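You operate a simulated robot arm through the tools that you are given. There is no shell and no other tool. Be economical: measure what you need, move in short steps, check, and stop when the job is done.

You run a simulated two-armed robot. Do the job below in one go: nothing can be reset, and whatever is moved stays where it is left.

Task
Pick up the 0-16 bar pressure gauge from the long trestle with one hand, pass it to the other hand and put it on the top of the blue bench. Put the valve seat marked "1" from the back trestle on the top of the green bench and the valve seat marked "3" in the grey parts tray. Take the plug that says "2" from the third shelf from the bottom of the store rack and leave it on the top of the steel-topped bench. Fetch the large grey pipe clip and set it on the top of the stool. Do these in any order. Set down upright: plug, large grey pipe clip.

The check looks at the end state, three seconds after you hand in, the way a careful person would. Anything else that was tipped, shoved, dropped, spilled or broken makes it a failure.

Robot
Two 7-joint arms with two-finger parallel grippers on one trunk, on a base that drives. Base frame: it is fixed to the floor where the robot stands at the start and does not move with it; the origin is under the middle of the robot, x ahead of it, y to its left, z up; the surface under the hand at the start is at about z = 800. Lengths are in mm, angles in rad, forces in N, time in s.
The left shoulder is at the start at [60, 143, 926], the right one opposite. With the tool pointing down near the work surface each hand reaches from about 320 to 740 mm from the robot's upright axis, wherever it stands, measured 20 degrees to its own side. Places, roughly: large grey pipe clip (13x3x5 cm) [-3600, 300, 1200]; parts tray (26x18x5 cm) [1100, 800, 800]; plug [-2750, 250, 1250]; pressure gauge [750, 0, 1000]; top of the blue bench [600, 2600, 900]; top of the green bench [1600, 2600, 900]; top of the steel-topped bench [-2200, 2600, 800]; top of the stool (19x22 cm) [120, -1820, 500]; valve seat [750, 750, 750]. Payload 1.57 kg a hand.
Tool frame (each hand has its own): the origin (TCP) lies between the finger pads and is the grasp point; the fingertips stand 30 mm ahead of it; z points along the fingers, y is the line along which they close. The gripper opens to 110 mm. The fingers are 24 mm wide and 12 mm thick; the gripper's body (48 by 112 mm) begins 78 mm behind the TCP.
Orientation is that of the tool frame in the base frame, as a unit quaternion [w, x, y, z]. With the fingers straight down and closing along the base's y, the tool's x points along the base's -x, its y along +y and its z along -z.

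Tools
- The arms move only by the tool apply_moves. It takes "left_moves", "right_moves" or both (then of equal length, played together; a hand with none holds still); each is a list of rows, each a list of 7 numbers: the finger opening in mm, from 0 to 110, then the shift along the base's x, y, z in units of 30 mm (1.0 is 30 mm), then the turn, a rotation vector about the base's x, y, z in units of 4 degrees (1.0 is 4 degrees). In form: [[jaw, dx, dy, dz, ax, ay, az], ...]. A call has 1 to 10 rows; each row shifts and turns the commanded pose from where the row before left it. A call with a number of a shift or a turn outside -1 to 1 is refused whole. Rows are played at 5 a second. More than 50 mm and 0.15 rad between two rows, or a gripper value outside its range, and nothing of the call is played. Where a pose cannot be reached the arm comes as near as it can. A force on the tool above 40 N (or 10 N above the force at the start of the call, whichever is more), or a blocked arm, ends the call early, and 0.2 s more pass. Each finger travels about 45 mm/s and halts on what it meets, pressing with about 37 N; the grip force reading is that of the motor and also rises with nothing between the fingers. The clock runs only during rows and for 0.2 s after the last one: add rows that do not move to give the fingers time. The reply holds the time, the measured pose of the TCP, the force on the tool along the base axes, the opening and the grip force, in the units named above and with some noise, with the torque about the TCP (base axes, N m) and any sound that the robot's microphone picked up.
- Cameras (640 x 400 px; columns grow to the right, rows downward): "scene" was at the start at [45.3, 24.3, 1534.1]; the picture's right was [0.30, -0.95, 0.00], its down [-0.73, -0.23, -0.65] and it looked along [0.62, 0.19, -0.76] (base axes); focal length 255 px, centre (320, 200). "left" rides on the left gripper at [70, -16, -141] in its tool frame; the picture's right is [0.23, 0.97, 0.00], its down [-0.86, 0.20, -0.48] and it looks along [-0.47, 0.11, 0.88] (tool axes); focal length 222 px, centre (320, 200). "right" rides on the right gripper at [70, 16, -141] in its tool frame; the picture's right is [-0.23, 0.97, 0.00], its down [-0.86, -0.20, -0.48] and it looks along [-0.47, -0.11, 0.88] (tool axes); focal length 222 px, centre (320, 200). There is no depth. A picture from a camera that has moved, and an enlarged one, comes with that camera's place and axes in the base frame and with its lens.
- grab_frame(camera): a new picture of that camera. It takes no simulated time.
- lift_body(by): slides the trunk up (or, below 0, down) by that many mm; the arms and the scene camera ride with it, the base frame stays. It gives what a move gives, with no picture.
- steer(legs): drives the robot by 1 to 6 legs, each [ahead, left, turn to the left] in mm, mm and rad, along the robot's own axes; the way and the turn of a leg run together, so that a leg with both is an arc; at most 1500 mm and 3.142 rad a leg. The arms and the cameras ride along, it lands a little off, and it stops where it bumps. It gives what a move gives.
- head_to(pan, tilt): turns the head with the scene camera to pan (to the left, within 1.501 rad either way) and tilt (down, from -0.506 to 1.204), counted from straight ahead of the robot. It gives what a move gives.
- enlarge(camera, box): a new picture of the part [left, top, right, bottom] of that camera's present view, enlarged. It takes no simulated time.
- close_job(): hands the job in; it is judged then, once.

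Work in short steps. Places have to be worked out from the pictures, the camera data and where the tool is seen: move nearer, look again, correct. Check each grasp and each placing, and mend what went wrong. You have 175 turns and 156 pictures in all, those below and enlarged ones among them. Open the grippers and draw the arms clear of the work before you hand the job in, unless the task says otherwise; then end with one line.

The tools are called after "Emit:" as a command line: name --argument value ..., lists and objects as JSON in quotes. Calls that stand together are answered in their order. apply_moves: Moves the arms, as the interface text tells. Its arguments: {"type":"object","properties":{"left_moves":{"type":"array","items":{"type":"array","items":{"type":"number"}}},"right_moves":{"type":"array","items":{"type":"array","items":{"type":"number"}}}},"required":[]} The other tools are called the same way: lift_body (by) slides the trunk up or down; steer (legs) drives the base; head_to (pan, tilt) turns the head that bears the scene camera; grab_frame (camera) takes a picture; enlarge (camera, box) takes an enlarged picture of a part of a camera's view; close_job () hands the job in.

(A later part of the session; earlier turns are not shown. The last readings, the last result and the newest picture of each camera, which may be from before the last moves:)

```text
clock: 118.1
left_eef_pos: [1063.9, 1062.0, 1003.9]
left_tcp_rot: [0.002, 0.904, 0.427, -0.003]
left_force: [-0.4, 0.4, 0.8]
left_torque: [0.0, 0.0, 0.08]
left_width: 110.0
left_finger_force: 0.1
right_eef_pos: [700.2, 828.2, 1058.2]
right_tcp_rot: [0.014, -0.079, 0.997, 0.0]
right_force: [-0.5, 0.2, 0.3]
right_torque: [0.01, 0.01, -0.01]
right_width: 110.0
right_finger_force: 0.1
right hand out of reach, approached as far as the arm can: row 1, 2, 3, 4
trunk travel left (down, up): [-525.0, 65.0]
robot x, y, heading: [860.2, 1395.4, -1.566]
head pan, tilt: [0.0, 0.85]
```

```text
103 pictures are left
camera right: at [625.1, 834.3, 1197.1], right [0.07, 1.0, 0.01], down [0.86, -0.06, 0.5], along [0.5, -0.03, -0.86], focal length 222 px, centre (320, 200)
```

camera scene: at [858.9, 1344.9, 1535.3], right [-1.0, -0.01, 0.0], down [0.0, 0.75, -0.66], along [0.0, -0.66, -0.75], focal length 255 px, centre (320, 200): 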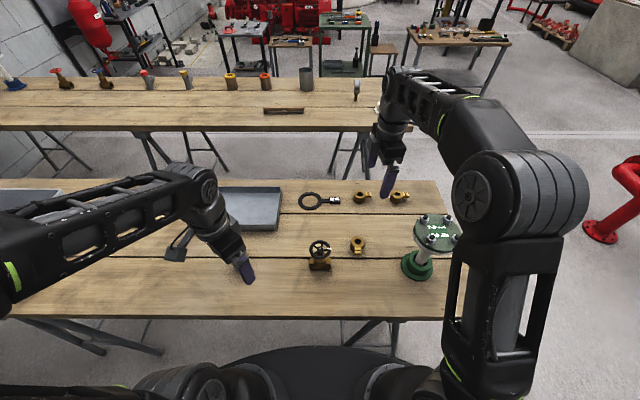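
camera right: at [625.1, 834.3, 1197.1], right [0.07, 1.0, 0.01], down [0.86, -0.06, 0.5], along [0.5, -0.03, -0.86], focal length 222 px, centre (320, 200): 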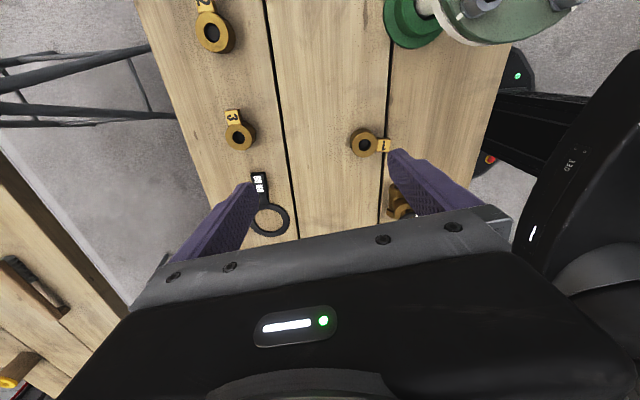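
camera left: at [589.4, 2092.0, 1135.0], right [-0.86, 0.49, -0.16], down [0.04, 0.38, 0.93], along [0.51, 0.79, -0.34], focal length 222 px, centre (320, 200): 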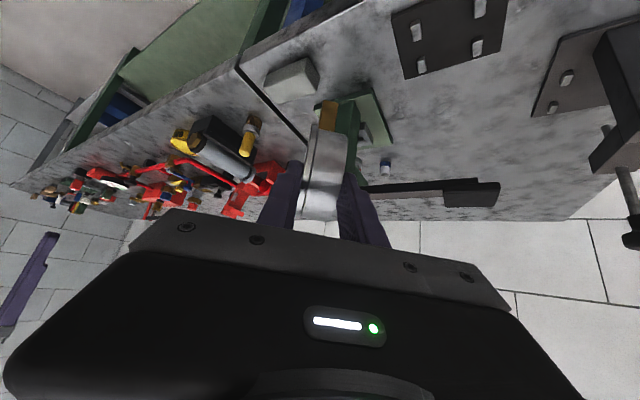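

Reach toward "3" with the right arm would bring its elbow near the pedestal, so I'll take "1" with the right hand from here and do "3" with the left later. I turn the right wrist back so the fingers close along x.

Emit:
apply_moves --right_moves '[[110, 0.13, 0.23, 0, 0, 0, -1], [110, 0.13, 0.23, 0, 0, 0, -1], [110, 0.13, 0.23, 0, 0, 0, -1], [110, 0.13, 0.23, 0, 0, 0, -1], [110, 0.13, 0.23, 0, 0, 0, -1], [110, 0.13, 0.23, 0, 0, 0, -1], [110, 0.13, 0.23, 0, 0, 0, -1], [110, 0.13, 0.23, 0, 0, 0, -1], [110, 0.13, 0.23, 0, 0, 0, -1], [110, 0.13, 0.23, 0, 0, 0, -1]]'

Emit:
apply_moves --right_moves '[[110, 0, 0, -0.3, 0, 0, -1], [110, 0, 0, -0.3, 0, 0, -1], [110, 0, 0, -0.3, 0, 0, -1], [110, 0, 0, -0.3, 0, 0, -1], [110, 0, 0, -0.3, 0, 0, -1], [110, 0, 0, -0.3, 0, 0, -1], [110, 0, 0, -0.3, 0, 0, -1], [110, 0, 0, -0.3, 0, 0, -1], [110, 0, 0, -0.3, 0, 0, -1], [110, 0, 0, 0, 0, 0, -1]]'

Emit:
grab_frame --camera "right"

```text
clock: 120.3
left_eef_pos: [1064.5, 1062.0, 1004.5]
left_tcp_rot: [0.001, 0.904, 0.427, -0.003]
left_force: [-0.5, 0.5, -0.2]
left_torque: [0.01, -0.03, -0.02]
left_width: 110.0
left_finger_force: 0.1
right_eef_pos: [743.1, 900.0, 1060.4]
right_tcp_rot: [0.013, 0.266, 0.964, -0.005]
right_force: [-0.1, -0.7, -0.4]
right_torque: [0.01, 0.01, 0.02]
right_width: 110.0
right_finger_force: 0.0
trunk travel left (down, up): [-525.0, 65.0]
robot x, y, heading: [857.1, 1396.4, -1.564]
head pan, tilt: [0.0, 0.85]
```

```text
clock: 122.5
left_eef_pos: [1064.2, 1063.2, 1005.4]
left_tcp_rot: [0.002, 0.904, 0.427, -0.003]
left_force: [-0.3, 0.0, -0.3]
left_torque: [0.02, -0.01, -0.01]
left_width: 110.0
left_finger_force: 0.1
right_eef_pos: [744.0, 898.4, 977.9]
right_tcp_rot: [0.011, 0.58, 0.814, -0.009]
right_force: [-0.5, 0.5, -1.0]
right_torque: [0.05, -0.02, 0.01]
right_width: 110.1
right_finger_force: 0.0
trunk travel left (down, up): [-525.0, 65.0]
robot x, y, heading: [859.2, 1391.5, -1.564]
head pan, tilt: [0.0, 0.85]
```

```text
102 pictures are left
camera right: at [734.8, 974.8, 1115.5], right [0.99, 0.1, 0.0], down [0.09, -0.86, 0.5], along [0.06, -0.5, -0.86], focal length 222 px, centre (320, 200)
```

right: 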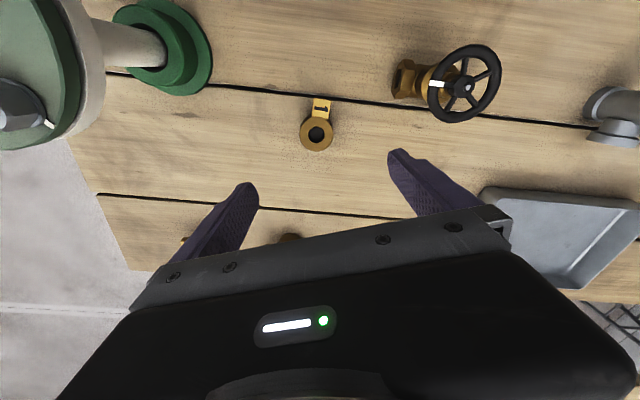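

Seat "1" is at about (739,903), nearly under the hand. I finish the turn and descend to z≈845.

Emit:
apply_moves --right_moves '[[110, -0.15, 0.12, -0.6, 0, 0, -1], [110, 0, 0, -0.7, 0, 0, -1], [110, 0, 0, -0.8, 0, 0, -1], [110, 0, 0, -0.8, 0, 0, 0], [110, 0, 0, -0.8, 0, 0, 0], [110, 0, 0, -0.7, 0, 0, 0]]'

Emit:
grab_frame --camera "right"

Emit:
enlarge --camera "scene" --box '[290, 180, 450, 290]'

```text
clock: 123.9
left_eef_pos: [1064.6, 1062.1, 1004.2]
left_tcp_rot: [0.002, 0.904, 0.428, -0.003]
left_force: [0.4, 0.0, 0.2]
left_torque: [0.0, -0.01, 0.02]
left_width: 110.0
left_finger_force: 0.1
right_eef_pos: [740.1, 900.5, 846.7]
right_tcp_rot: [0.01, 0.661, 0.75, -0.009]
right_force: [-0.6, -0.4, 0.0]
right_torque: [-0.01, 0.0, 0.0]
right_width: 110.1
right_finger_force: 0.0
trunk travel left (down, up): [-525.0, 65.0]
robot x, y, heading: [859.5, 1394.6, -1.561]
head pan, tilt: [0.0, 0.85]
```

```text
101 pictures are left
camera right: at [747.1, 977.1, 984.0], right [0.99, -0.1, 0.0], down [-0.09, -0.86, 0.5], along [-0.05, -0.5, -0.86], focal length 222 px, centre (320, 200)
```

right: 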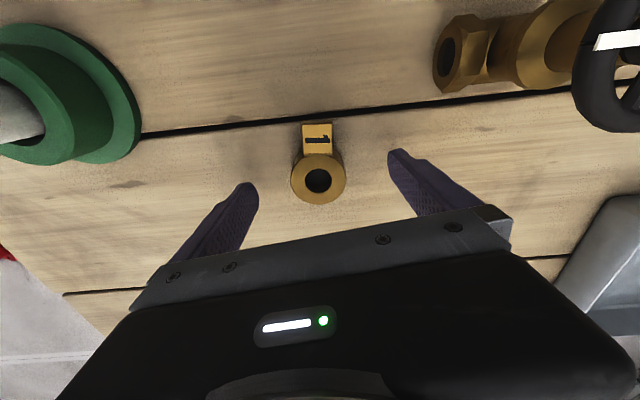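

```text
3.64 times, centred on (370, 235) of scene
camera zoom: at [859.3, 1346.0, 1535.3], right [-1.0, -0.01, 0.0], down [0.0, 0.75, -0.66], along [0.0, -0.66, -0.75], focal length 928 px, centre (138, 73)
```

zoom: 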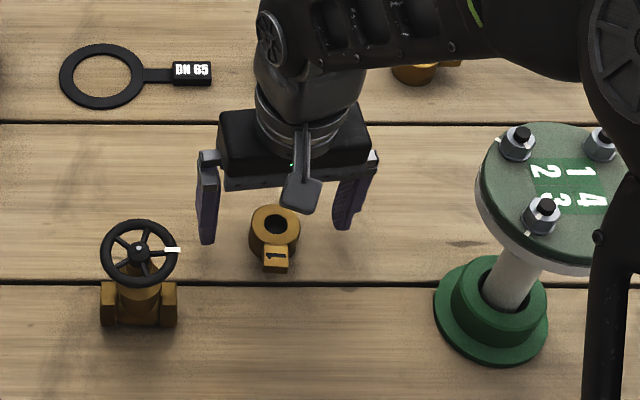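

The seat is centred between the fingers (y maybe 6 mm nearer). I lower gently with small steps.

Emit:
apply_moves --right_moves '[[110, 0, 0.18, -0.25, 0, 0, 0], [110, 0, 0, -0.2, 0, 0, 0], [110, 0, 0, 0, 0, 0, 0]]'

Emit:
grab_frame --camera "right"

```text
clock: 124.7
left_eef_pos: [1064.6, 1063.2, 1005.8]
left_tcp_rot: [0.001, 0.904, 0.427, -0.004]
left_force: [1.0, 0.7, -0.1]
left_torque: [-0.03, 0.01, 0.01]
left_width: 110.0
left_finger_force: 0.1
right_eef_pos: [739.9, 905.3, 833.8]
right_tcp_rot: [0.009, 0.661, 0.75, -0.01]
right_force: [0.4, 0.2, -0.3]
right_torque: [0.02, -0.02, -0.01]
right_width: 110.1
right_finger_force: 0.0
trunk travel left (down, up): [-525.0, 65.0]
robot x, y, heading: [855.8, 1394.3, -1.563]
head pan, tilt: [0.0, 0.85]
```

```text
99 pictures are left
camera right: at [746.6, 982.9, 971.3], right [0.99, -0.1, 0.0], down [-0.09, -0.86, 0.5], along [-0.05, -0.5, -0.86], focal length 222 px, centre (320, 200)
```

right: 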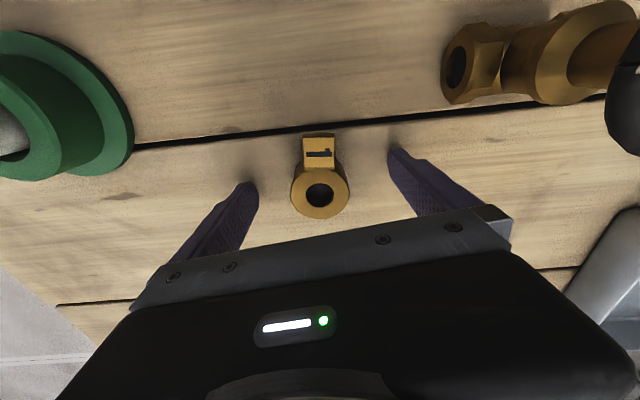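

The ring is right at the TCP in the picture. Fingertips at z≈804; I lower a few mm more, checking for contact.

Emit:
apply_moves --right_moves '[[110, 0, 0, -0.13, 0, 0, 0], [110, 0, 0, 0, 0, 0, 0]]'

Emit:
apply_moves --right_moves '[[110, 0, 0, -0.13, 0, 0, 0], [110, 0, 0, 0, 0, 0, 0]]'

Emit:
enlarge --camera "scene" --box '[330, 220, 390, 260]'

```text
clock: 125.3
left_eef_pos: [1063.5, 1062.4, 1005.4]
left_tcp_rot: [0.002, 0.904, 0.426, -0.003]
left_force: [0.1, -0.3, 0.6]
left_torque: [0.04, 0.01, -0.02]
left_width: 110.1
left_finger_force: 0.1
right_eef_pos: [739.3, 907.2, 830.3]
right_tcp_rot: [0.011, 0.661, 0.75, -0.009]
right_force: [-0.6, 0.7, 9.1]
right_torque: [0.19, -0.49, 0.03]
right_width: 109.4
right_finger_force: 0.0
trunk travel left (down, up): [-525.0, 65.0]
robot x, y, heading: [857.6, 1396.7, -1.561]
head pan, tilt: [0.0, 0.85]
```

```text
clock: 125.8
left_eef_pos: [1064.7, 1065.1, 1005.2]
left_tcp_rot: [0.003, 0.905, 0.426, -0.004]
left_force: [0.5, -0.2, -0.5]
left_torque: [-0.02, 0.03, 0.03]
left_width: 110.0
left_finger_force: 0.0
right_eef_pos: [740.9, 907.7, 829.9]
right_tcp_rot: [0.012, 0.662, 0.75, -0.012]
right_force: [-4.9, 11.3, 25.1]
right_torque: [0.74, -0.75, 0.28]
right_width: 107.6
right_finger_force: 0.0
trunk travel left (down, up): [-525.0, 65.0]
robot x, y, heading: [854.4, 1394.4, -1.564]
head pan, tilt: [0.0, 0.85]
stopped in row 2 (right hand): the force on the tool passed its limit at 43 N (the readings are from after the stop); the commanded pose is now the measured one
```

```text
10.00 times, centred on (360, 240) of scene
camera zoom: at [859.1, 1349.4, 1535.7], right [-1.0, -0.01, 0.0], down [0.0, 0.75, -0.66], along [0.0, -0.66, -0.75], focal length 2553 px, centre (-80, -200)
```

zoom: 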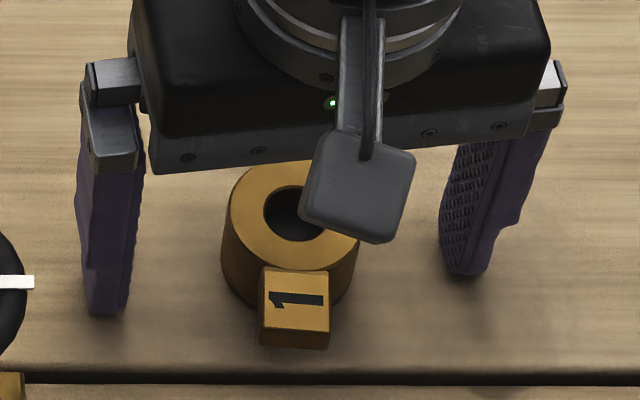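

Fingertips touched the board at TCP z=830, so the trestle top is z≈800. I lift 4 mm and close on the seat.

Emit:
apply_moves --right_moves '[[110, 0, 0, 0.15, 0, 0, 0], [90, 0, 0, 0, 0, 0, 0], [75, 0, 0, 0, 0, 0, 0], [60, 0, 0, 0, 0, 0, 0], [45, 0, 0, 0, 0, 0, 0], [30, 0, 0, 0, 0, 0, 0], [20, 0, 0, 0, 0, 0, 0], [20, 0, 0, 0, 0, 0, 0]]'

Emit:
apply_moves --right_moves '[[20, 0, 0, 0.5, 0, 0, 0], [20, 0, 0, 1, 0, 0, 0], [20, 0, 0, 1, 0, 0, 0], [20, 0, 0, 1, 0, 0, 0], [20, 0, 0, 1, 0, 0, 0], [20, 0, 0, 1, 0, 0, 0], [20, 0, 0, 1, 0, 0, 0]]'

Emit:
grab_frame --camera "right"

```text
clock: 127.6
left_eef_pos: [1064.7, 1062.1, 1005.1]
left_tcp_rot: [0.002, 0.904, 0.427, -0.003]
left_force: [-0.5, -0.7, 0.2]
left_torque: [-0.05, 0.02, -0.03]
left_width: 110.0
left_finger_force: 0.1
right_eef_pos: [742.0, 904.3, 831.7]
right_tcp_rot: [0.012, 0.661, 0.75, -0.011]
right_force: [-1.4, 0.2, 0.3]
right_torque: [0.01, 0.01, -0.01]
right_width: 42.5
right_finger_force: 36.7
trunk travel left (down, up): [-525.0, 65.0]
robot x, y, heading: [859.9, 1388.6, -1.563]
head pan, tilt: [0.0, 0.85]
```

```text
clock: 129.2
left_eef_pos: [1063.8, 1063.5, 1004.2]
left_tcp_rot: [0.001, 0.905, 0.425, -0.003]
left_force: [-1.1, -0.5, -0.8]
left_torque: [-0.02, -0.01, -0.05]
left_width: 110.1
left_finger_force: 0.0
right_eef_pos: [741.7, 905.5, 1027.9]
right_tcp_rot: [0.012, 0.661, 0.751, -0.011]
right_force: [-0.5, 0.3, -2.8]
right_torque: [-0.03, 0.01, -0.02]
right_width: 42.4
right_finger_force: 37.1
trunk travel left (down, up): [-525.0, 65.0]
robot x, y, heading: [857.2, 1391.1, -1.562]
head pan, tilt: [0.0, 0.85]
```

```text
97 pictures are left
camera right: at [748.0, 982.4, 1166.1], right [0.99, -0.1, 0.01], down [-0.09, -0.86, 0.51], along [-0.05, -0.5, -0.86], focal length 222 px, centre (320, 200)
```

right: 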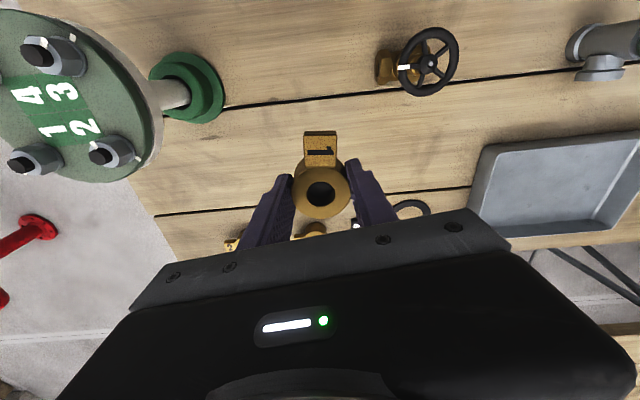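

Seat "1" is held. I raise and tuck the right hand and turn the left wrist to close along y for seat "3".

Emit:
apply_moves --right_moves '[[20, 0, 0, 0.8, 0, 0, 0], [20, 0, 0, 0.8, 0, 0, 0], [20, 0, 0.8, 0, 0, 0, 0], [20, 0, 0.8, 0, 0, 0, 0], [20, 0, 0.8, 0, 0, 0, 0], [20, 0, 0.8, 0, 0, 0, 0], [20, 0, 0.8, 0, 0, 0, 0], [20, 0, 0.8, 0, 0, 0, 0], [20, 0, 0, 0, 0, 0, 0], [20, 0, 0, 0, 0, 0, 0]]' --left_moves '[[110, 0, 0, 0.2, 0, 0, -1], [110, 0, 0, 0.2, 0, 0, -1], [110, 0, 0, 0.2, 0, 0, -1], [110, 0, 0, 0.2, 0, 0, -1], [110, 0, 0, 0.2, 0, 0, -1], [110, 0, 0, 0.2, 0, 0, -1], [110, 0, 0, 0.2, 0, 0, -1], [110, 0, 0, 0, 0, 0, -1], [110, 0, 0, 0, 0, 0, -1], [110, 0, 0, 0, 0, 0, -1]]'

Emit:
steer --legs '[[0, -200, 0]]'

Emit:
grab_frame --camera "scene"

```text
clock: 131.4
left_eef_pos: [1064.3, 1064.7, 1045.9]
left_tcp_rot: [0.001, 0.996, 0.09, -0.004]
left_force: [1.0, 0.3, 0.5]
left_torque: [0.01, -0.03, 0.0]
left_width: 110.3
left_finger_force: 0.0
right_eef_pos: [741.5, 1049.1, 1074.3]
right_tcp_rot: [0.013, 0.661, 0.75, -0.011]
right_force: [0.9, -0.5, -2.3]
right_torque: [0.01, 0.0, 0.0]
right_width: 42.2
right_finger_force: 37.2
trunk travel left (down, up): [-525.0, 65.0]
robot x, y, heading: [857.0, 1390.8, -1.561]
head pan, tilt: [0.0, 0.85]
```

```text
clock: 132.9
left_eef_pos: [867.9, 1060.7, 1047.1]
left_tcp_rot: [0.001, 0.996, 0.09, -0.005]
left_force: [-1.5, 0.2, 1.0]
left_torque: [-0.01, -0.04, -0.03]
left_width: 109.9
left_finger_force: 0.0
right_eef_pos: [543.6, 1049.8, 1074.1]
right_tcp_rot: [0.012, 0.662, 0.749, -0.011]
right_force: [-0.5, -0.3, -2.2]
right_torque: [-0.01, -0.02, 0.02]
right_width: 42.1
right_finger_force: 37.4
trunk travel left (down, up): [-525.0, 65.0]
robot x, y, heading: [661.1, 1396.6, -1.57]
head pan, tilt: [0.0, 0.85]
```

```text
96 pictures are left
camera scene: at [662.8, 1345.4, 1535.3], right [-1.0, 0.0, 0.0], down [0.0, 0.75, -0.66], along [0.0, -0.66, -0.75], focal length 255 px, centre (320, 200)
```

scene: 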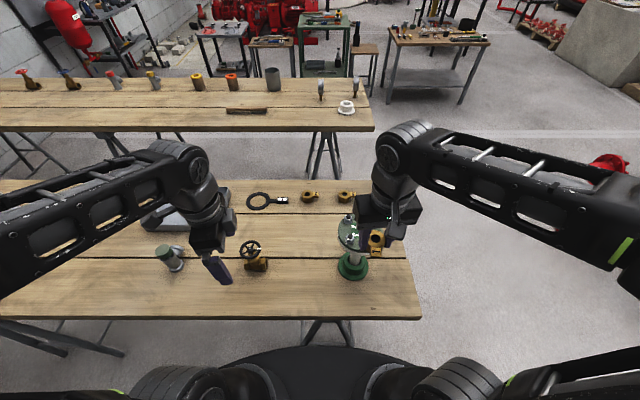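

Left hand out to seat "3" at about (706,700), descending as it goes.

Emit:
apply_moves --left_moves '[[110, -0.45, -0.9, -0.1, 0, 0, 0], [110, -0.45, -0.9, -0.1, 0, 0, 0], [110, -0.45, -0.9, -0.2, 0, 0, 0], [110, -0.45, -0.9, -0.2, 0, 0, 0], [110, -0.45, -0.9, -0.3, 0, 0, 0], [110, -0.45, -0.9, -0.4, 0, 0, 0], [110, -0.45, -0.9, -0.4, 0, 0, 0], [110, -0.45, -0.9, -0.4, 0, 0, 0], [110, -0.45, -0.9, -0.4, 0, 0, 0], [110, -0.45, -0.9, -0.4, 0, 0, 0]]'

Emit:
grab_frame --camera "left"

```text
clock: 135.1
left_eef_pos: [734.7, 788.2, 961.2]
left_tcp_rot: [0.0, 0.996, 0.09, -0.003]
left_force: [0.2, 0.2, -0.3]
left_torque: [0.01, -0.01, -0.04]
left_width: 109.9
left_finger_force: 0.1
right_eef_pos: [544.8, 1048.7, 1073.0]
right_tcp_rot: [0.012, 0.663, 0.749, -0.011]
right_force: [-0.8, 0.0, -2.3]
right_torque: [0.0, 0.0, 0.02]
right_width: 42.3
right_finger_force: 37.1
trunk travel left (down, up): [-525.0, 65.0]
robot x, y, heading: [663.8, 1394.2, -1.57]
head pan, tilt: [0.0, 0.85]
```

```text
95 pictures are left
camera left: at [799.2, 817.2, 1102.7], right [0.4, -0.92, 0.0], down [-0.8, -0.35, 0.48], along [-0.45, -0.19, -0.88], focal length 222 px, centre (320, 200)
```

left: 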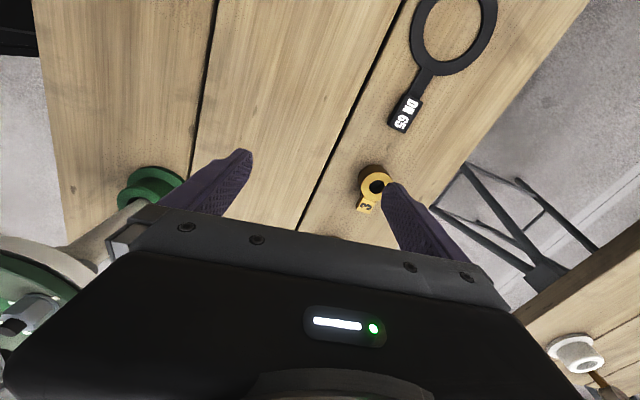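

Seat "3" is at about (711,696). I go above it and look once more.

Emit:
apply_moves --left_moves '[[110, -0.2, -0.77, -0.4, 0, 0, 0], [110, -0.2, -0.77, -0.4, 0, 0, 0], [110, -0.2, -0.77, -0.4, 0, 0, 0], [110, -0.2, -0.77, -0.4, 0, 0, 0], [110, 0, 0, -0.8, 0, 0, 0], [110, 0, 0, -0.8, 0, 0, 0]]'

Emit:
grab_frame --camera "left"

```text
clock: 136.5
left_eef_pos: [709.3, 716.3, 868.0]
left_tcp_rot: [0.0, 0.996, 0.089, -0.004]
left_force: [0.6, 0.7, 0.0]
left_torque: [0.02, 0.03, 0.02]
left_width: 110.1
left_finger_force: 0.1
left hand out of reach, approached as far as the arm can: row 4
right_eef_pos: [544.2, 1048.8, 1074.3]
right_tcp_rot: [0.011, 0.663, 0.749, -0.011]
right_force: [-0.6, 0.1, -2.7]
right_torque: [0.02, -0.05, 0.03]
right_width: 42.2
right_finger_force: 36.6
trunk travel left (down, up): [-525.0, 65.0]
robot x, y, heading: [659.5, 1390.0, -1.566]
head pan, tilt: [0.0, 0.85]
```

```text
94 pictures are left
camera left: at [774.2, 745.4, 1009.4], right [0.4, -0.92, 0.0], down [-0.8, -0.35, 0.49], along [-0.45, -0.19, -0.87], focal length 222 px, centre (320, 200)
```

left: 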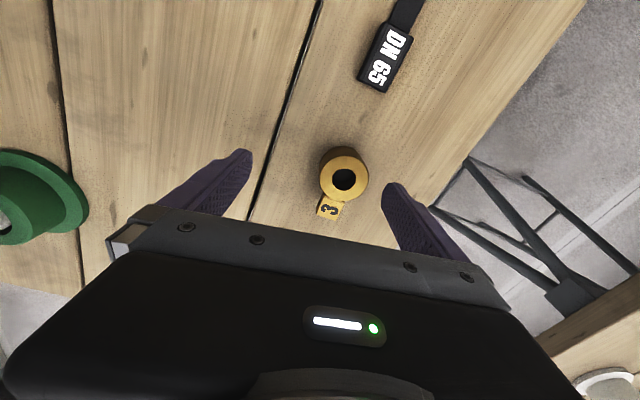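

I shift 20 mm out and descend to z≈834, then close.

Emit:
apply_moves --left_moves '[[110, 0, -0.67, -0.1, 0, 0, 0], [110, 0, 0, -0.5, 0, 0, 0], [110, 0, 0, -0.5, 0, 0, 0], [110, 0, 0, 0, 0, 0, 0]]'

Emit:
grab_frame --camera "left"

```text
clock: 137.5
left_eef_pos: [709.2, 705.5, 834.5]
left_tcp_rot: [0.0, 0.996, 0.09, -0.004]
left_force: [-1.0, 0.7, -0.1]
left_torque: [0.05, 0.02, -0.01]
left_width: 109.9
left_finger_force: 0.1
left hand out of reach, approached as far as the arm can: row 1
right_eef_pos: [544.4, 1048.4, 1075.0]
right_tcp_rot: [0.013, 0.662, 0.749, -0.01]
right_force: [0.3, 0.3, -2.3]
right_torque: [-0.01, 0.0, -0.03]
right_width: 41.9
right_finger_force: 37.0
trunk travel left (down, up): [-525.0, 65.0]
robot x, y, heading: [660.5, 1393.0, -1.567]
head pan, tilt: [0.0, 0.85]
```

```text
93 pictures are left
camera left: at [774.6, 735.3, 976.8], right [0.4, -0.92, 0.0], down [-0.8, -0.35, 0.49], along [-0.45, -0.19, -0.87], focal length 222 px, centre (320, 200)
```

left: 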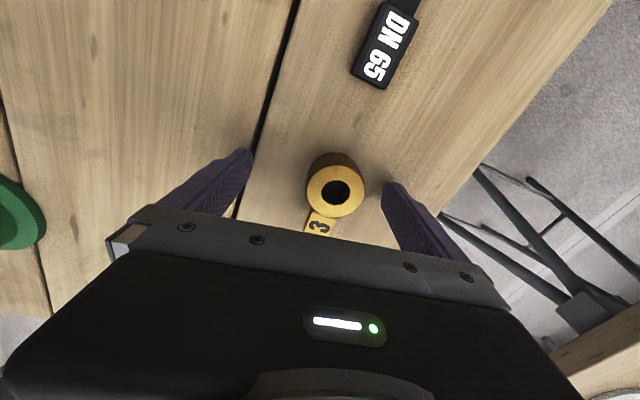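

Seat is ~9 mm off-centre; I try to reach those last mm, then close.

Emit:
apply_moves --left_moves '[[110, 0.05, -0.3, 0, 0, 0, 0], [110, 0, 0, 0, 0, 0, 0]]'

Emit:
apply_moves --left_moves '[[90, 0, 0, 0, 0, 0, 0], [75, 0, 0, 0, 0, 0, 0], [60, 0, 0, 0, 0, 0, 0], [45, 0, 0, 0, 0, 0, 0], [30, 0, 0, 0, 0, 0, 0], [20, 0, 0, 0, 0, 0, 0], [20, 0, 0, 0, 0, 0, 0]]'

Emit:
grab_frame --camera "left"

```text
clock: 138.1
left_eef_pos: [710.7, 706.8, 835.6]
left_tcp_rot: [0.0, 0.996, 0.089, -0.003]
left_force: [0.0, 0.4, 0.0]
left_torque: [-0.02, -0.01, -0.01]
left_width: 110.0
left_finger_force: 0.2
left hand out of reach, approached as far as the arm can: row 1
right_eef_pos: [544.4, 1048.5, 1073.1]
right_tcp_rot: [0.013, 0.662, 0.749, -0.011]
right_force: [0.1, -0.7, -2.4]
right_torque: [0.02, 0.02, 0.01]
right_width: 42.2
right_finger_force: 36.9
trunk travel left (down, up): [-525.0, 65.0]
robot x, y, heading: [662.7, 1394.9, -1.569]
head pan, tilt: [0.0, 0.85]
```

```text
clock: 139.7
left_eef_pos: [709.4, 706.0, 835.8]
left_tcp_rot: [0.0, 0.996, 0.089, -0.005]
left_force: [1.3, -1.6, 1.6]
left_torque: [0.02, 0.01, 0.02]
left_width: 43.1
left_finger_force: 36.8
right_eef_pos: [543.7, 1049.8, 1075.1]
right_tcp_rot: [0.012, 0.663, 0.749, -0.011]
right_force: [-0.8, -0.4, -2.7]
right_torque: [-0.02, 0.03, 0.01]
right_width: 41.9
right_finger_force: 36.9
trunk travel left (down, up): [-525.0, 65.0]
robot x, y, heading: [666.3, 1391.2, -1.566]
head pan, tilt: [0.0, 0.85]
```

```text
92 pictures are left
camera left: at [774.7, 735.3, 977.2], right [0.4, -0.92, 0.0], down [-0.8, -0.35, 0.49], along [-0.45, -0.19, -0.87], focal length 222 px, centre (320, 200)
```

left: 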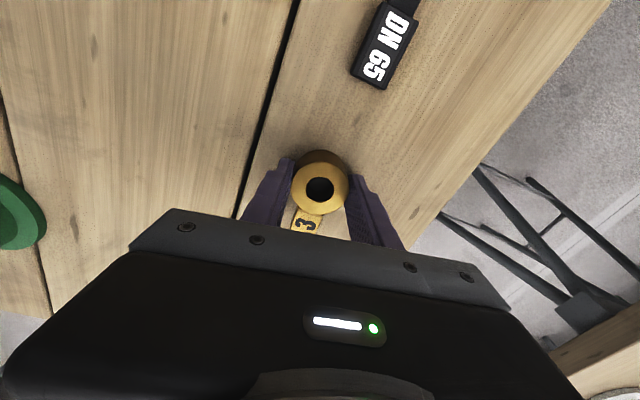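

Gripped. I lift and draw back the left hand.

Emit:
apply_moves --left_moves '[[20, 0, 0, 0.4, 0, 0, 0], [20, 0, 0.2, 0.7, 0, 0, 0], [20, 0.1, 0.6, 0.8, 0, 0, 0], [20, 0.1, 0.6, 0.8, 0, 0, 0], [20, 0.1, 0.6, 0.8, 0, 0, 0], [20, 0.1, 0.6, 0.8, 0, 0, 0], [20, 0.1, 0.6, 0.8, 0, 0, 0], [20, 0.1, 0.6, 0.8, 0, 0, 0], [20, 0.1, 0.6, 0.4, 0, 0, 0], [20, 0.1, 0.6, 0.4, 0, 0, 0]]'

Emit:
steer --legs '[[0, 390, 0]]'

Emit:
grab_frame --camera "scene"

Emit:
grab_frame --camera "left"

```text
clock: 141.9
left_eef_pos: [731.1, 857.2, 1040.3]
left_tcp_rot: [0.002, 0.996, 0.089, -0.003]
left_force: [-0.6, 0.3, -2.9]
left_torque: [-0.01, -0.03, -0.01]
left_width: 43.3
left_finger_force: 36.8
right_eef_pos: [545.8, 1048.9, 1073.6]
right_tcp_rot: [0.012, 0.662, 0.749, -0.011]
right_force: [0.4, 0.7, -3.1]
right_torque: [-0.02, 0.0, -0.01]
right_width: 41.9
right_finger_force: 37.4
trunk travel left (down, up): [-525.0, 65.0]
robot x, y, heading: [663.6, 1392.9, -1.57]
head pan, tilt: [0.0, 0.85]
```

```text
clock: 144.4
left_eef_pos: [1122.8, 859.2, 1040.6]
left_tcp_rot: [0.001, 0.996, 0.093, -0.005]
left_force: [0.6, -0.4, -2.6]
left_torque: [0.01, -0.02, -0.01]
left_width: 43.1
left_finger_force: 36.4
right_eef_pos: [933.1, 1050.2, 1075.0]
right_tcp_rot: [0.011, 0.66, 0.751, -0.011]
right_force: [-0.2, -0.4, -2.4]
right_torque: [-0.04, 0.02, -0.01]
right_width: 41.8
right_finger_force: 36.7
trunk travel left (down, up): [-525.0, 65.0]
robot x, y, heading: [1046.7, 1393.5, -1.565]
head pan, tilt: [0.0, 0.85]
```

```text
91 pictures are left
camera scene: at [1051.5, 1347.3, 1535.3], right [-1.0, -0.01, 0.0], down [-0.01, 0.75, -0.66], along [0.01, -0.66, -0.75], focal length 255 px, centre (320, 200)
```

scene: 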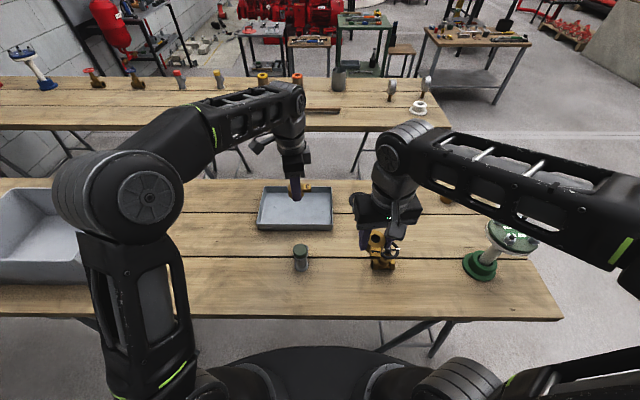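

```text
90 pictures are left
camera left: at [1186.6, 888.1, 1181.5], right [0.4, -0.92, 0.0], down [-0.8, -0.35, 0.49], along [-0.45, -0.19, -0.87], focal length 222 px, centre (320, 200)
```

left: 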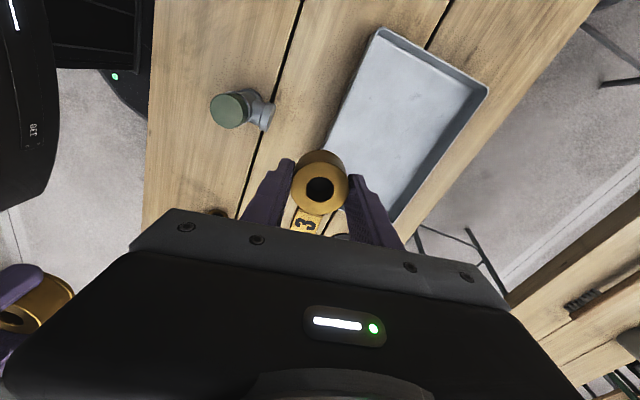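

Tray floor centre is about (1150,752). I carry seat "3" there, descending in stages.

Emit:
apply_moves --left_moves '[[20, 0.15, -0.6, -0.4, 0, 0, 0], [20, 0.15, -0.6, -0.4, 0, 0, 0], [20, 0.15, -0.6, -0.4, 0, 0, 0], [20, 0.15, -0.6, -0.4, 0, 0, 0], [20, 0.15, -0.6, -0.4, 0, 0, 0], [20, 0.15, -0.6, -0.4, 0, 0, 0], [20, 0, 0, -0.8, 0, 0, 0], [20, 0, 0, -0.8, 0, 0, 0], [20, 0, 0, -0.8, 0, 0, 0]]'

Emit:
grab_frame --camera "left"

Emit:
enlarge --camera "scene" --box '[230, 150, 360, 250]'

```text
clock: 146.4
left_eef_pos: [1148.9, 750.7, 893.9]
left_tcp_rot: [0.0, 0.996, 0.092, -0.003]
left_force: [0.0, 0.3, -2.1]
left_torque: [0.02, -0.04, 0.03]
left_width: 43.4
left_finger_force: 36.8
right_eef_pos: [932.1, 1049.6, 1074.3]
right_tcp_rot: [0.012, 0.661, 0.751, -0.01]
right_force: [-0.2, 0.6, -2.7]
right_torque: [0.0, 0.02, 0.03]
right_width: 42.0
right_finger_force: 37.0
trunk travel left (down, up): [-525.0, 65.0]
robot x, y, heading: [1048.6, 1395.7, -1.559]
head pan, tilt: [0.0, 0.85]
```

```text
89 pictures are left
camera left: at [1214.3, 780.7, 1035.2], right [0.4, -0.92, 0.0], down [-0.8, -0.35, 0.48], along [-0.44, -0.19, -0.87], focal length 222 px, centre (320, 200)
```

left: 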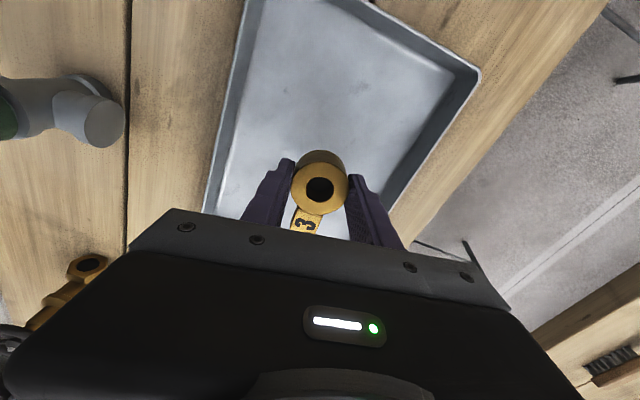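

```text
4.00 times, centred on (295, 200) of scene
camera zoom: at [1050.6, 1347.0, 1535.3], right [-1.0, -0.01, 0.0], down [-0.01, 0.75, -0.66], along [0.01, -0.66, -0.75], focal length 1021 px, centre (420, 200)
```

zoom: 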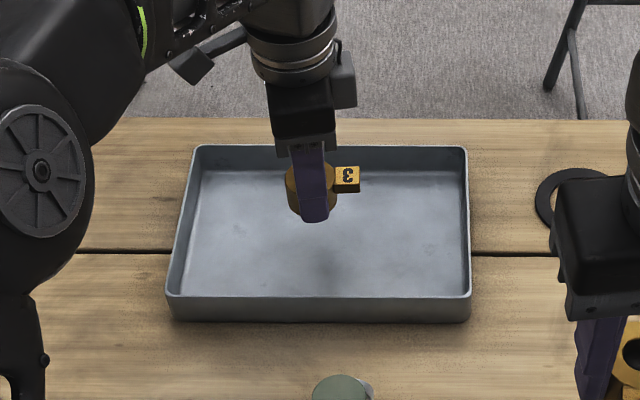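

Well above the middle of the tray. I lower to the tray floor with small last steps.

Emit:
apply_moves --left_moves '[[20, 0, 0, -0.7, 0, 0, 0], [20, 0, 0, -0.6, 0, 0, 0], [20, 0, 0, -0.2, 0, 0, 0], [20, 0, 0, -0.1, 0, 0, 0], [20, 0, 0, 0, 0, 0, 0]]'

Emit:
apply_moves --left_moves '[[20, 0, 0, -0.1, 0, 0, 0], [20, 0, 0, 0, 0, 0, 0]]'

```text
clock: 147.6
left_eef_pos: [1147.5, 751.8, 846.2]
left_tcp_rot: [0.0, 0.996, 0.092, -0.003]
left_force: [-0.4, -0.1, -2.8]
left_torque: [-0.03, 0.0, -0.03]
left_width: 42.8
left_finger_force: 36.7
right_eef_pos: [933.1, 1050.2, 1074.3]
right_tcp_rot: [0.011, 0.661, 0.751, -0.011]
right_force: [-0.1, 0.0, -3.4]
right_torque: [-0.04, -0.01, 0.01]
right_width: 41.6
right_finger_force: 36.7
trunk travel left (down, up): [-525.0, 65.0]
robot x, y, heading: [1047.4, 1394.5, -1.567]
head pan, tilt: [0.0, 0.85]
```

```text
clock: 148.2
left_eef_pos: [1147.0, 751.5, 841.8]
left_tcp_rot: [0.0, 0.996, 0.092, -0.003]
left_force: [-0.1, -0.3, -2.6]
left_torque: [-0.04, -0.02, -0.01]
left_width: 42.9
left_finger_force: 37.1
right_eef_pos: [933.3, 1049.2, 1073.9]
right_tcp_rot: [0.012, 0.661, 0.751, -0.01]
right_force: [-0.5, 0.6, -3.7]
right_torque: [-0.02, 0.02, 0.02]
right_width: 41.9
right_finger_force: 37.3
trunk travel left (down, up): [-525.0, 65.0]
robot x, y, heading: [1052.0, 1393.1, -1.563]
head pan, tilt: [0.0, 0.85]
```

Emit:
apply_moves --left_moves '[[20, 0, 0, -0.07, 0, 0, 0], [20, 0, 0, 0, 0, 0, 0]]'

Emit:
apply_moves --left_moves '[[20, 0, 0, -0.07, 0, 0, 0], [20, 0, 0, 0, 0, 0, 0]]'

```text
clock: 148.8
left_eef_pos: [1147.2, 751.2, 840.2]
left_tcp_rot: [0.0, 0.996, 0.092, -0.003]
left_force: [-0.3, 0.4, -3.6]
left_torque: [-0.02, -0.01, 0.01]
left_width: 43.0
left_finger_force: 37.2
right_eef_pos: [932.8, 1049.7, 1074.1]
right_tcp_rot: [0.012, 0.66, 0.751, -0.01]
right_force: [-0.5, -0.6, -2.9]
right_torque: [0.02, -0.02, -0.02]
right_width: 41.9
right_finger_force: 37.6
trunk travel left (down, up): [-525.0, 65.0]
robot x, y, heading: [1047.8, 1393.3, -1.556]
head pan, tilt: [0.0, 0.85]
```

```text
clock: 149.4
left_eef_pos: [1147.2, 751.2, 839.6]
left_tcp_rot: [0.001, 0.996, 0.092, -0.004]
left_force: [-0.5, 0.0, 1.1]
left_torque: [0.11, 0.03, 0.0]
left_width: 42.9
left_finger_force: 36.8
right_eef_pos: [932.1, 1048.6, 1074.4]
right_tcp_rot: [0.013, 0.66, 0.751, -0.011]
right_force: [0.6, -0.5, -2.6]
right_torque: [-0.02, 0.01, -0.04]
right_width: 41.7
right_finger_force: 37.3
trunk travel left (down, up): [-525.0, 65.0]
robot x, y, heading: [1050.9, 1395.1, -1.566]
head pan, tilt: [0.0, 0.85]
```

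Contact with the tray floor. I release and lift away.

Emit:
apply_moves --left_moves '[[50, 0, 0, 0, 0, 0, 0], [70, 0, 0, 0, 0, 0, 0], [75, 0, 0, 0, 0, 0, 0], [75, 0, 0, 0.5, 0, 0, 0], [75, 0, 0, 1, 0, 0, 0], [75, 0, 0.3, 1, 0, 0, 0], [75, 0, 0.6, 1, 0, 0, 0], [75, 0, 0.8, 1, 0, 0, 0], [75, 0, 0.8, 0.8, 0, 0, 0], [75, 0, 0.8, 0.8, 0, 0, 0]]'

Emit:
enlarge --camera "scene" --box '[230, 150, 360, 250]'

```text
clock: 151.6
left_eef_pos: [1143.2, 849.1, 1025.1]
left_tcp_rot: [0.0, 0.996, 0.092, -0.004]
left_force: [0.2, 0.2, -0.7]
left_torque: [-0.02, -0.03, 0.0]
left_width: 74.9
left_finger_force: 0.0
right_eef_pos: [933.2, 1050.3, 1075.7]
right_tcp_rot: [0.012, 0.661, 0.751, -0.012]
right_force: [0.2, 0.3, -2.4]
right_torque: [0.01, -0.01, 0.01]
right_width: 41.5
right_finger_force: 37.0
trunk travel left (down, up): [-525.0, 65.0]
robot x, y, heading: [1050.4, 1396.5, -1.561]
head pan, tilt: [0.0, 0.85]
```

```text
4.00 times, centred on (295, 200) of scene
camera zoom: at [1050.5, 1348.3, 1535.3], right [-1.0, -0.01, 0.0], down [-0.01, 0.75, -0.66], along [0.01, -0.66, -0.75], focal length 1021 px, centre (420, 200)
```

zoom: 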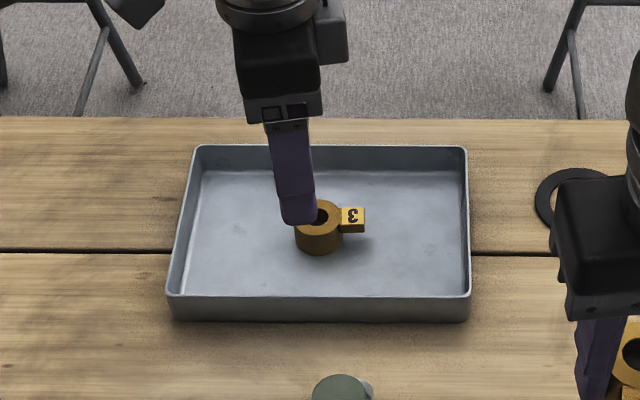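

Seat "3" is in the tray. I tuck the left hand, back off, turn to the benches and look at the green bench.

Emit:
apply_moves --left_moves '[[90, 0.4, 0.75, 0.2, 0, 0, 1], [110, 0.4, 0.75, 0.2, 0, 0, 1], [110, 0.4, 0.75, 0.2, 0, 0, 1], [110, 0.4, 0.75, 0, 0, 0, 1], [110, 0.4, 0.75, 0, 0, 0, 1], [110, 0.4, 0.75, 0, 0, 0, 1], [110, 0.4, 0.75, 0, 0, 0, 1], [110, 0.4, 0.75, 0, 0, 0, 1], [110, 0.4, 0.75, 0, 0, 0, 1], [110, 0, 0, 0, 0, 0, 1]]'

Emit:
lift_body --by 60

Emit:
steer --legs '[[-325, 0, 0], [0, 0, 1.571], [0, 0, 1.565], [0, -300, 0]]'

Emit:
head_to --pan -0.1 --tilt 0.75

Emit:
grab_frame --camera "scene"

```text
clock: 153.8
left_eef_pos: [1254.5, 1052.1, 1042.2]
left_tcp_rot: [0.001, 0.904, 0.428, -0.003]
left_force: [0.1, -0.1, -0.6]
left_torque: [0.02, 0.0, -0.01]
left_width: 109.9
left_finger_force: 0.1
right_eef_pos: [933.1, 1050.8, 1074.2]
right_tcp_rot: [0.012, 0.661, 0.75, -0.01]
right_force: [0.5, -0.4, -3.1]
right_torque: [0.02, 0.01, -0.04]
right_width: 41.5
right_finger_force: 37.1
trunk travel left (down, up): [-525.0, 65.0]
robot x, y, heading: [1049.4, 1402.7, -1.56]
head pan, tilt: [0.0, 0.85]
```

```text
clock: 154.8
left_eef_pos: [1255.0, 1052.1, 1103.0]
left_tcp_rot: [0.002, 0.904, 0.428, -0.004]
left_force: [-0.1, -0.4, -1.1]
left_torque: [0.0, 0.05, -0.02]
left_width: 110.0
left_finger_force: 0.0
right_eef_pos: [932.3, 1049.7, 1133.4]
right_tcp_rot: [0.012, 0.661, 0.75, -0.011]
right_force: [-0.9, 0.1, -3.4]
right_torque: [-0.03, 0.0, 0.03]
right_width: 41.4
right_finger_force: 37.1
trunk travel left (down, up): [-585.0, 5.0]
robot x, y, heading: [1047.8, 1393.0, -1.563]
head pan, tilt: [0.0, 0.85]
```

```text
clock: 166.2
left_eef_pos: [1167.1, 2072.9, 1102.0]
left_tcp_rot: [0.003, -0.402, 0.916, 0.002]
left_force: [0.8, -0.1, 0.1]
left_torque: [0.0, 0.0, 0.0]
left_width: 110.4
left_finger_force: 0.0
right_eef_pos: [1490.0, 2057.8, 1134.3]
right_tcp_rot: [-0.011, 0.731, -0.682, -0.013]
right_force: [-0.4, 0.9, -2.5]
right_torque: [0.03, 0.05, -0.01]
right_width: 41.4
right_finger_force: 37.2
trunk travel left (down, up): [-585.0, 5.0]
robot x, y, heading: [1350.4, 1721.5, 1.523]
head pan, tilt: [0.0, 0.85]
```

```text
clock: 166.9
left_eef_pos: [1166.3, 2073.7, 1102.9]
left_tcp_rot: [0.004, -0.401, 0.916, 0.001]
left_force: [-0.1, 0.9, -0.1]
left_torque: [0.0, 0.0, 0.02]
left_width: 110.0
left_finger_force: 0.0
right_eef_pos: [1489.0, 2058.6, 1134.4]
right_tcp_rot: [-0.011, 0.731, -0.682, -0.012]
right_force: [0.1, 0.7, -2.6]
right_torque: [0.01, -0.02, 0.04]
right_width: 40.5
right_finger_force: 37.0
trunk travel left (down, up): [-585.0, 5.0]
robot x, y, heading: [1352.5, 1721.0, 1.525]
head pan, tilt: [-0.099, 0.75]
```

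```text
86 pictures are left
camera scene: at [1365.0, 1773.1, 1603.3], right [0.99, -0.15, 0.0], down [-0.1, -0.67, -0.73], along [0.11, 0.72, -0.68], focal length 255 px, centre (320, 200)
```

scene: 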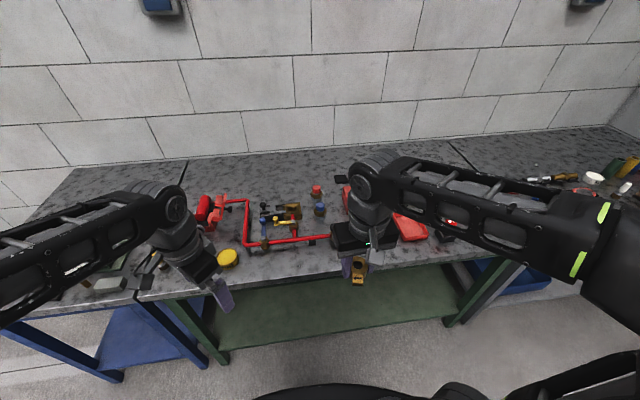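

I look closer at the bench front area and through the right hand camera.

Emit:
enlarge --camera "scene" --box '[180, 170, 460, 310]'

Emit:
grab_frame --camera "right"

```text
2.29 times, centred on (320, 240) of scene
camera zoom: at [1365.0, 1773.1, 1603.3], right [0.99, -0.15, 0.0], down [-0.1, -0.67, -0.73], along [0.11, 0.72, -0.68], focal length 584 px, centre (320, 109)
```

zoom: 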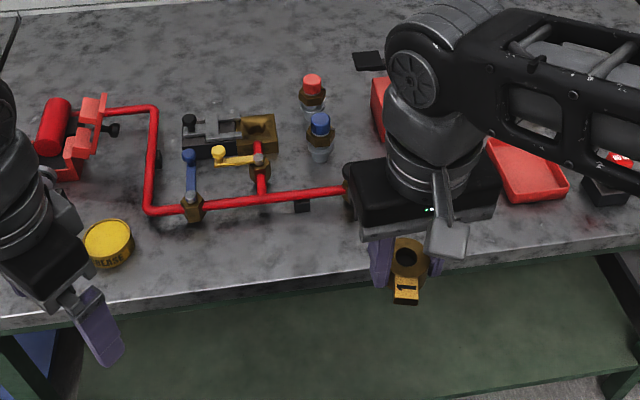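

```text
84 pictures are left
camera right: at [1477.6, 1983.5, 1271.9], right [-0.99, 0.16, 0.01], down [0.14, 0.85, 0.51], along [0.07, 0.5, -0.86], focal length 222 px, centre (320, 200)
```

right: 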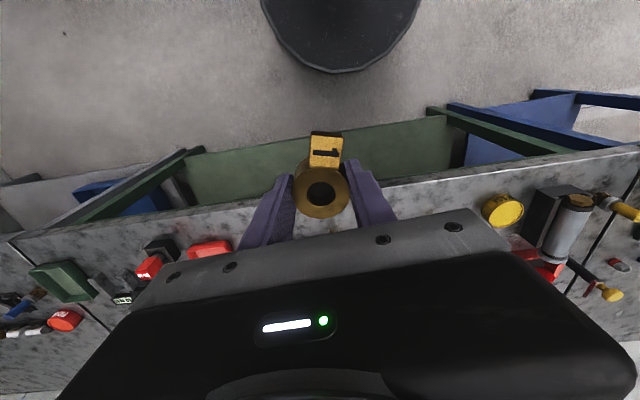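

The front strip at about (1400,2288) is free. I move seat "1" above it.

Emit:
apply_moves --right_moves '[[20, -0.37, 0.95, -0.3, 0, 0, 0], [20, -0.37, 0.95, -0.3, 0, 0, 0], [20, -0.37, 0.95, -0.3, 0, 0, 0], [20, -0.37, 0.95, -0.5, 0, 0, 0], [20, -0.37, 0.95, -0.5, 0, 0, 0], [20, -0.37, 0.95, -0.5, 0, 0, 0], [20, -0.37, 0.95, -0.5, 0, 0, 0], [20, -0.37, 0.95, -0.5, 0, 0, 0]]'

Emit:
enlarge --camera "scene" --box '[240, 190, 400, 290]'

Emit:
grab_frame --camera "right"

```text
clock: 168.7
left_eef_pos: [1166.3, 2075.4, 1101.9]
left_tcp_rot: [0.003, -0.402, 0.916, 0.001]
left_force: [0.4, -0.3, 0.2]
left_torque: [-0.03, -0.04, 0.0]
left_width: 109.9
left_finger_force: 0.1
right_eef_pos: [1399.8, 2287.3, 1031.6]
right_tcp_rot: [-0.011, 0.731, -0.682, -0.011]
right_force: [-0.6, -0.3, -2.8]
right_torque: [0.0, -0.03, 0.0]
right_width: 40.8
right_finger_force: 37.1
trunk travel left (down, up): [-585.0, 5.0]
robot x, y, heading: [1353.1, 1719.2, 1.522]
head pan, tilt: [-0.099, 0.75]
```

```text
4.00 times, centred on (320, 240) of scene
camera zoom: at [1364.7, 1774.5, 1603.3], right [0.99, -0.15, 0.0], down [-0.1, -0.68, -0.73], along [0.11, 0.72, -0.68], focal length 1021 px, centre (320, 40)
```

zoom: 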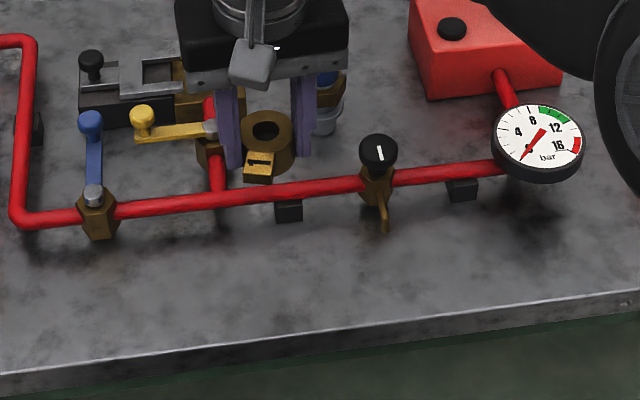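

```text
82 pictures are left
camera right: at [1388.9, 2212.7, 1169.1], right [-0.99, 0.16, 0.01], down [0.14, 0.85, 0.51], along [0.07, 0.5, -0.86], focal length 222 px, centre (320, 200)
```

right: 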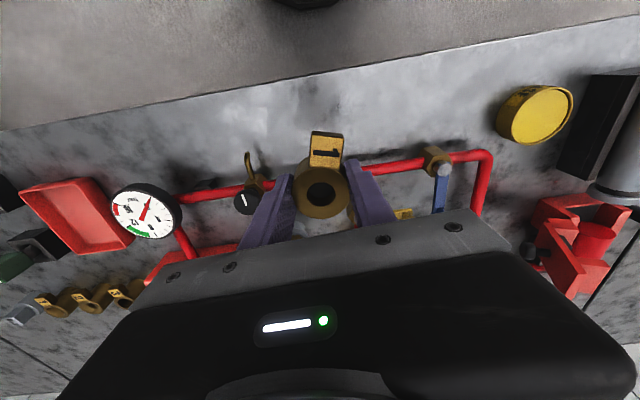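

The drop point lies between the bench edge (y≈2240) and the red pipe (y≈2335). I lower to z≈905, then creep.

Emit:
apply_moves --right_moves '[[20, 0, 0, -0.8, 0, 0, 0], [20, 0, 0, -0.8, 0, 0, 0], [20, 0, 0, -0.8, 0, 0, 0], [20, 0, 0, -0.8, 0, 0, 0], [20, 0, 0, -0.6, 0, 0, 0], [20, 0, 0, -0.3, 0, 0, 0], [20, 0, 0, 0, 0, 0, 0]]'

Emit:
grab_frame --camera "right"

Emit:
enlarge --camera "scene" --box '[240, 190, 400, 290]'

```text
clock: 170.3
left_eef_pos: [1167.0, 2073.6, 1101.5]
left_tcp_rot: [0.004, -0.401, 0.916, 0.001]
left_force: [0.2, 0.9, -0.7]
left_torque: [-0.01, -0.02, -0.02]
left_width: 109.8
left_finger_force: 0.1
right_eef_pos: [1399.8, 2286.9, 910.3]
right_tcp_rot: [-0.011, 0.731, -0.682, -0.012]
right_force: [-0.6, 0.3, -3.0]
right_torque: [-0.03, 0.02, -0.01]
right_width: 41.0
right_finger_force: 37.2
trunk travel left (down, up): [-585.0, 5.0]
robot x, y, heading: [1353.4, 1718.3, 1.523]
head pan, tilt: [-0.099, 0.75]
```

```text
81 pictures are left
camera right: at [1387.9, 2211.8, 1047.5], right [-0.99, 0.16, 0.01], down [0.14, 0.85, 0.51], along [0.07, 0.5, -0.86], focal length 222 px, centre (320, 200)
```

right: 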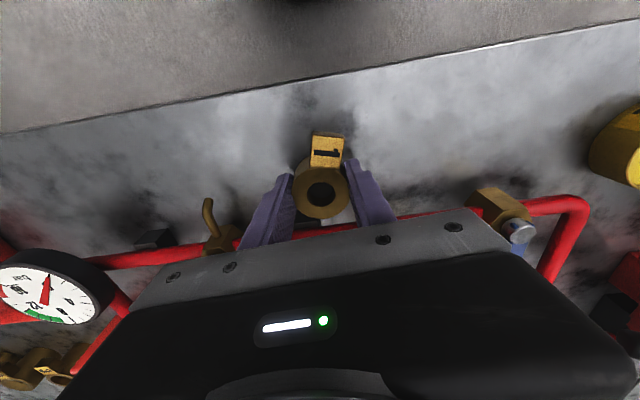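

```text
4.00 times, centred on (320, 240) of scene
camera zoom: at [1365.3, 1773.3, 1603.3], right [0.99, -0.15, 0.0], down [-0.1, -0.67, -0.73], along [0.11, 0.72, -0.68], focal length 1021 px, centre (320, 40)
```

zoom: 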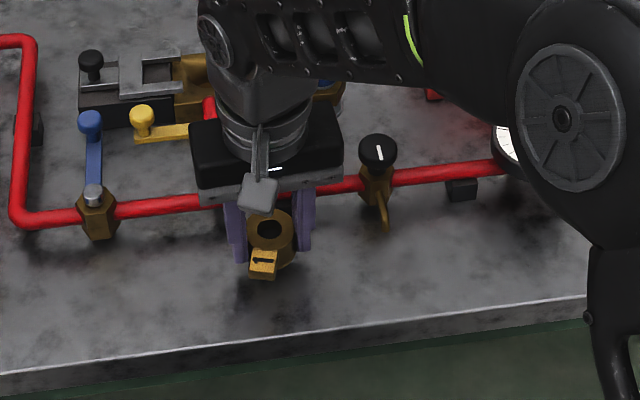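

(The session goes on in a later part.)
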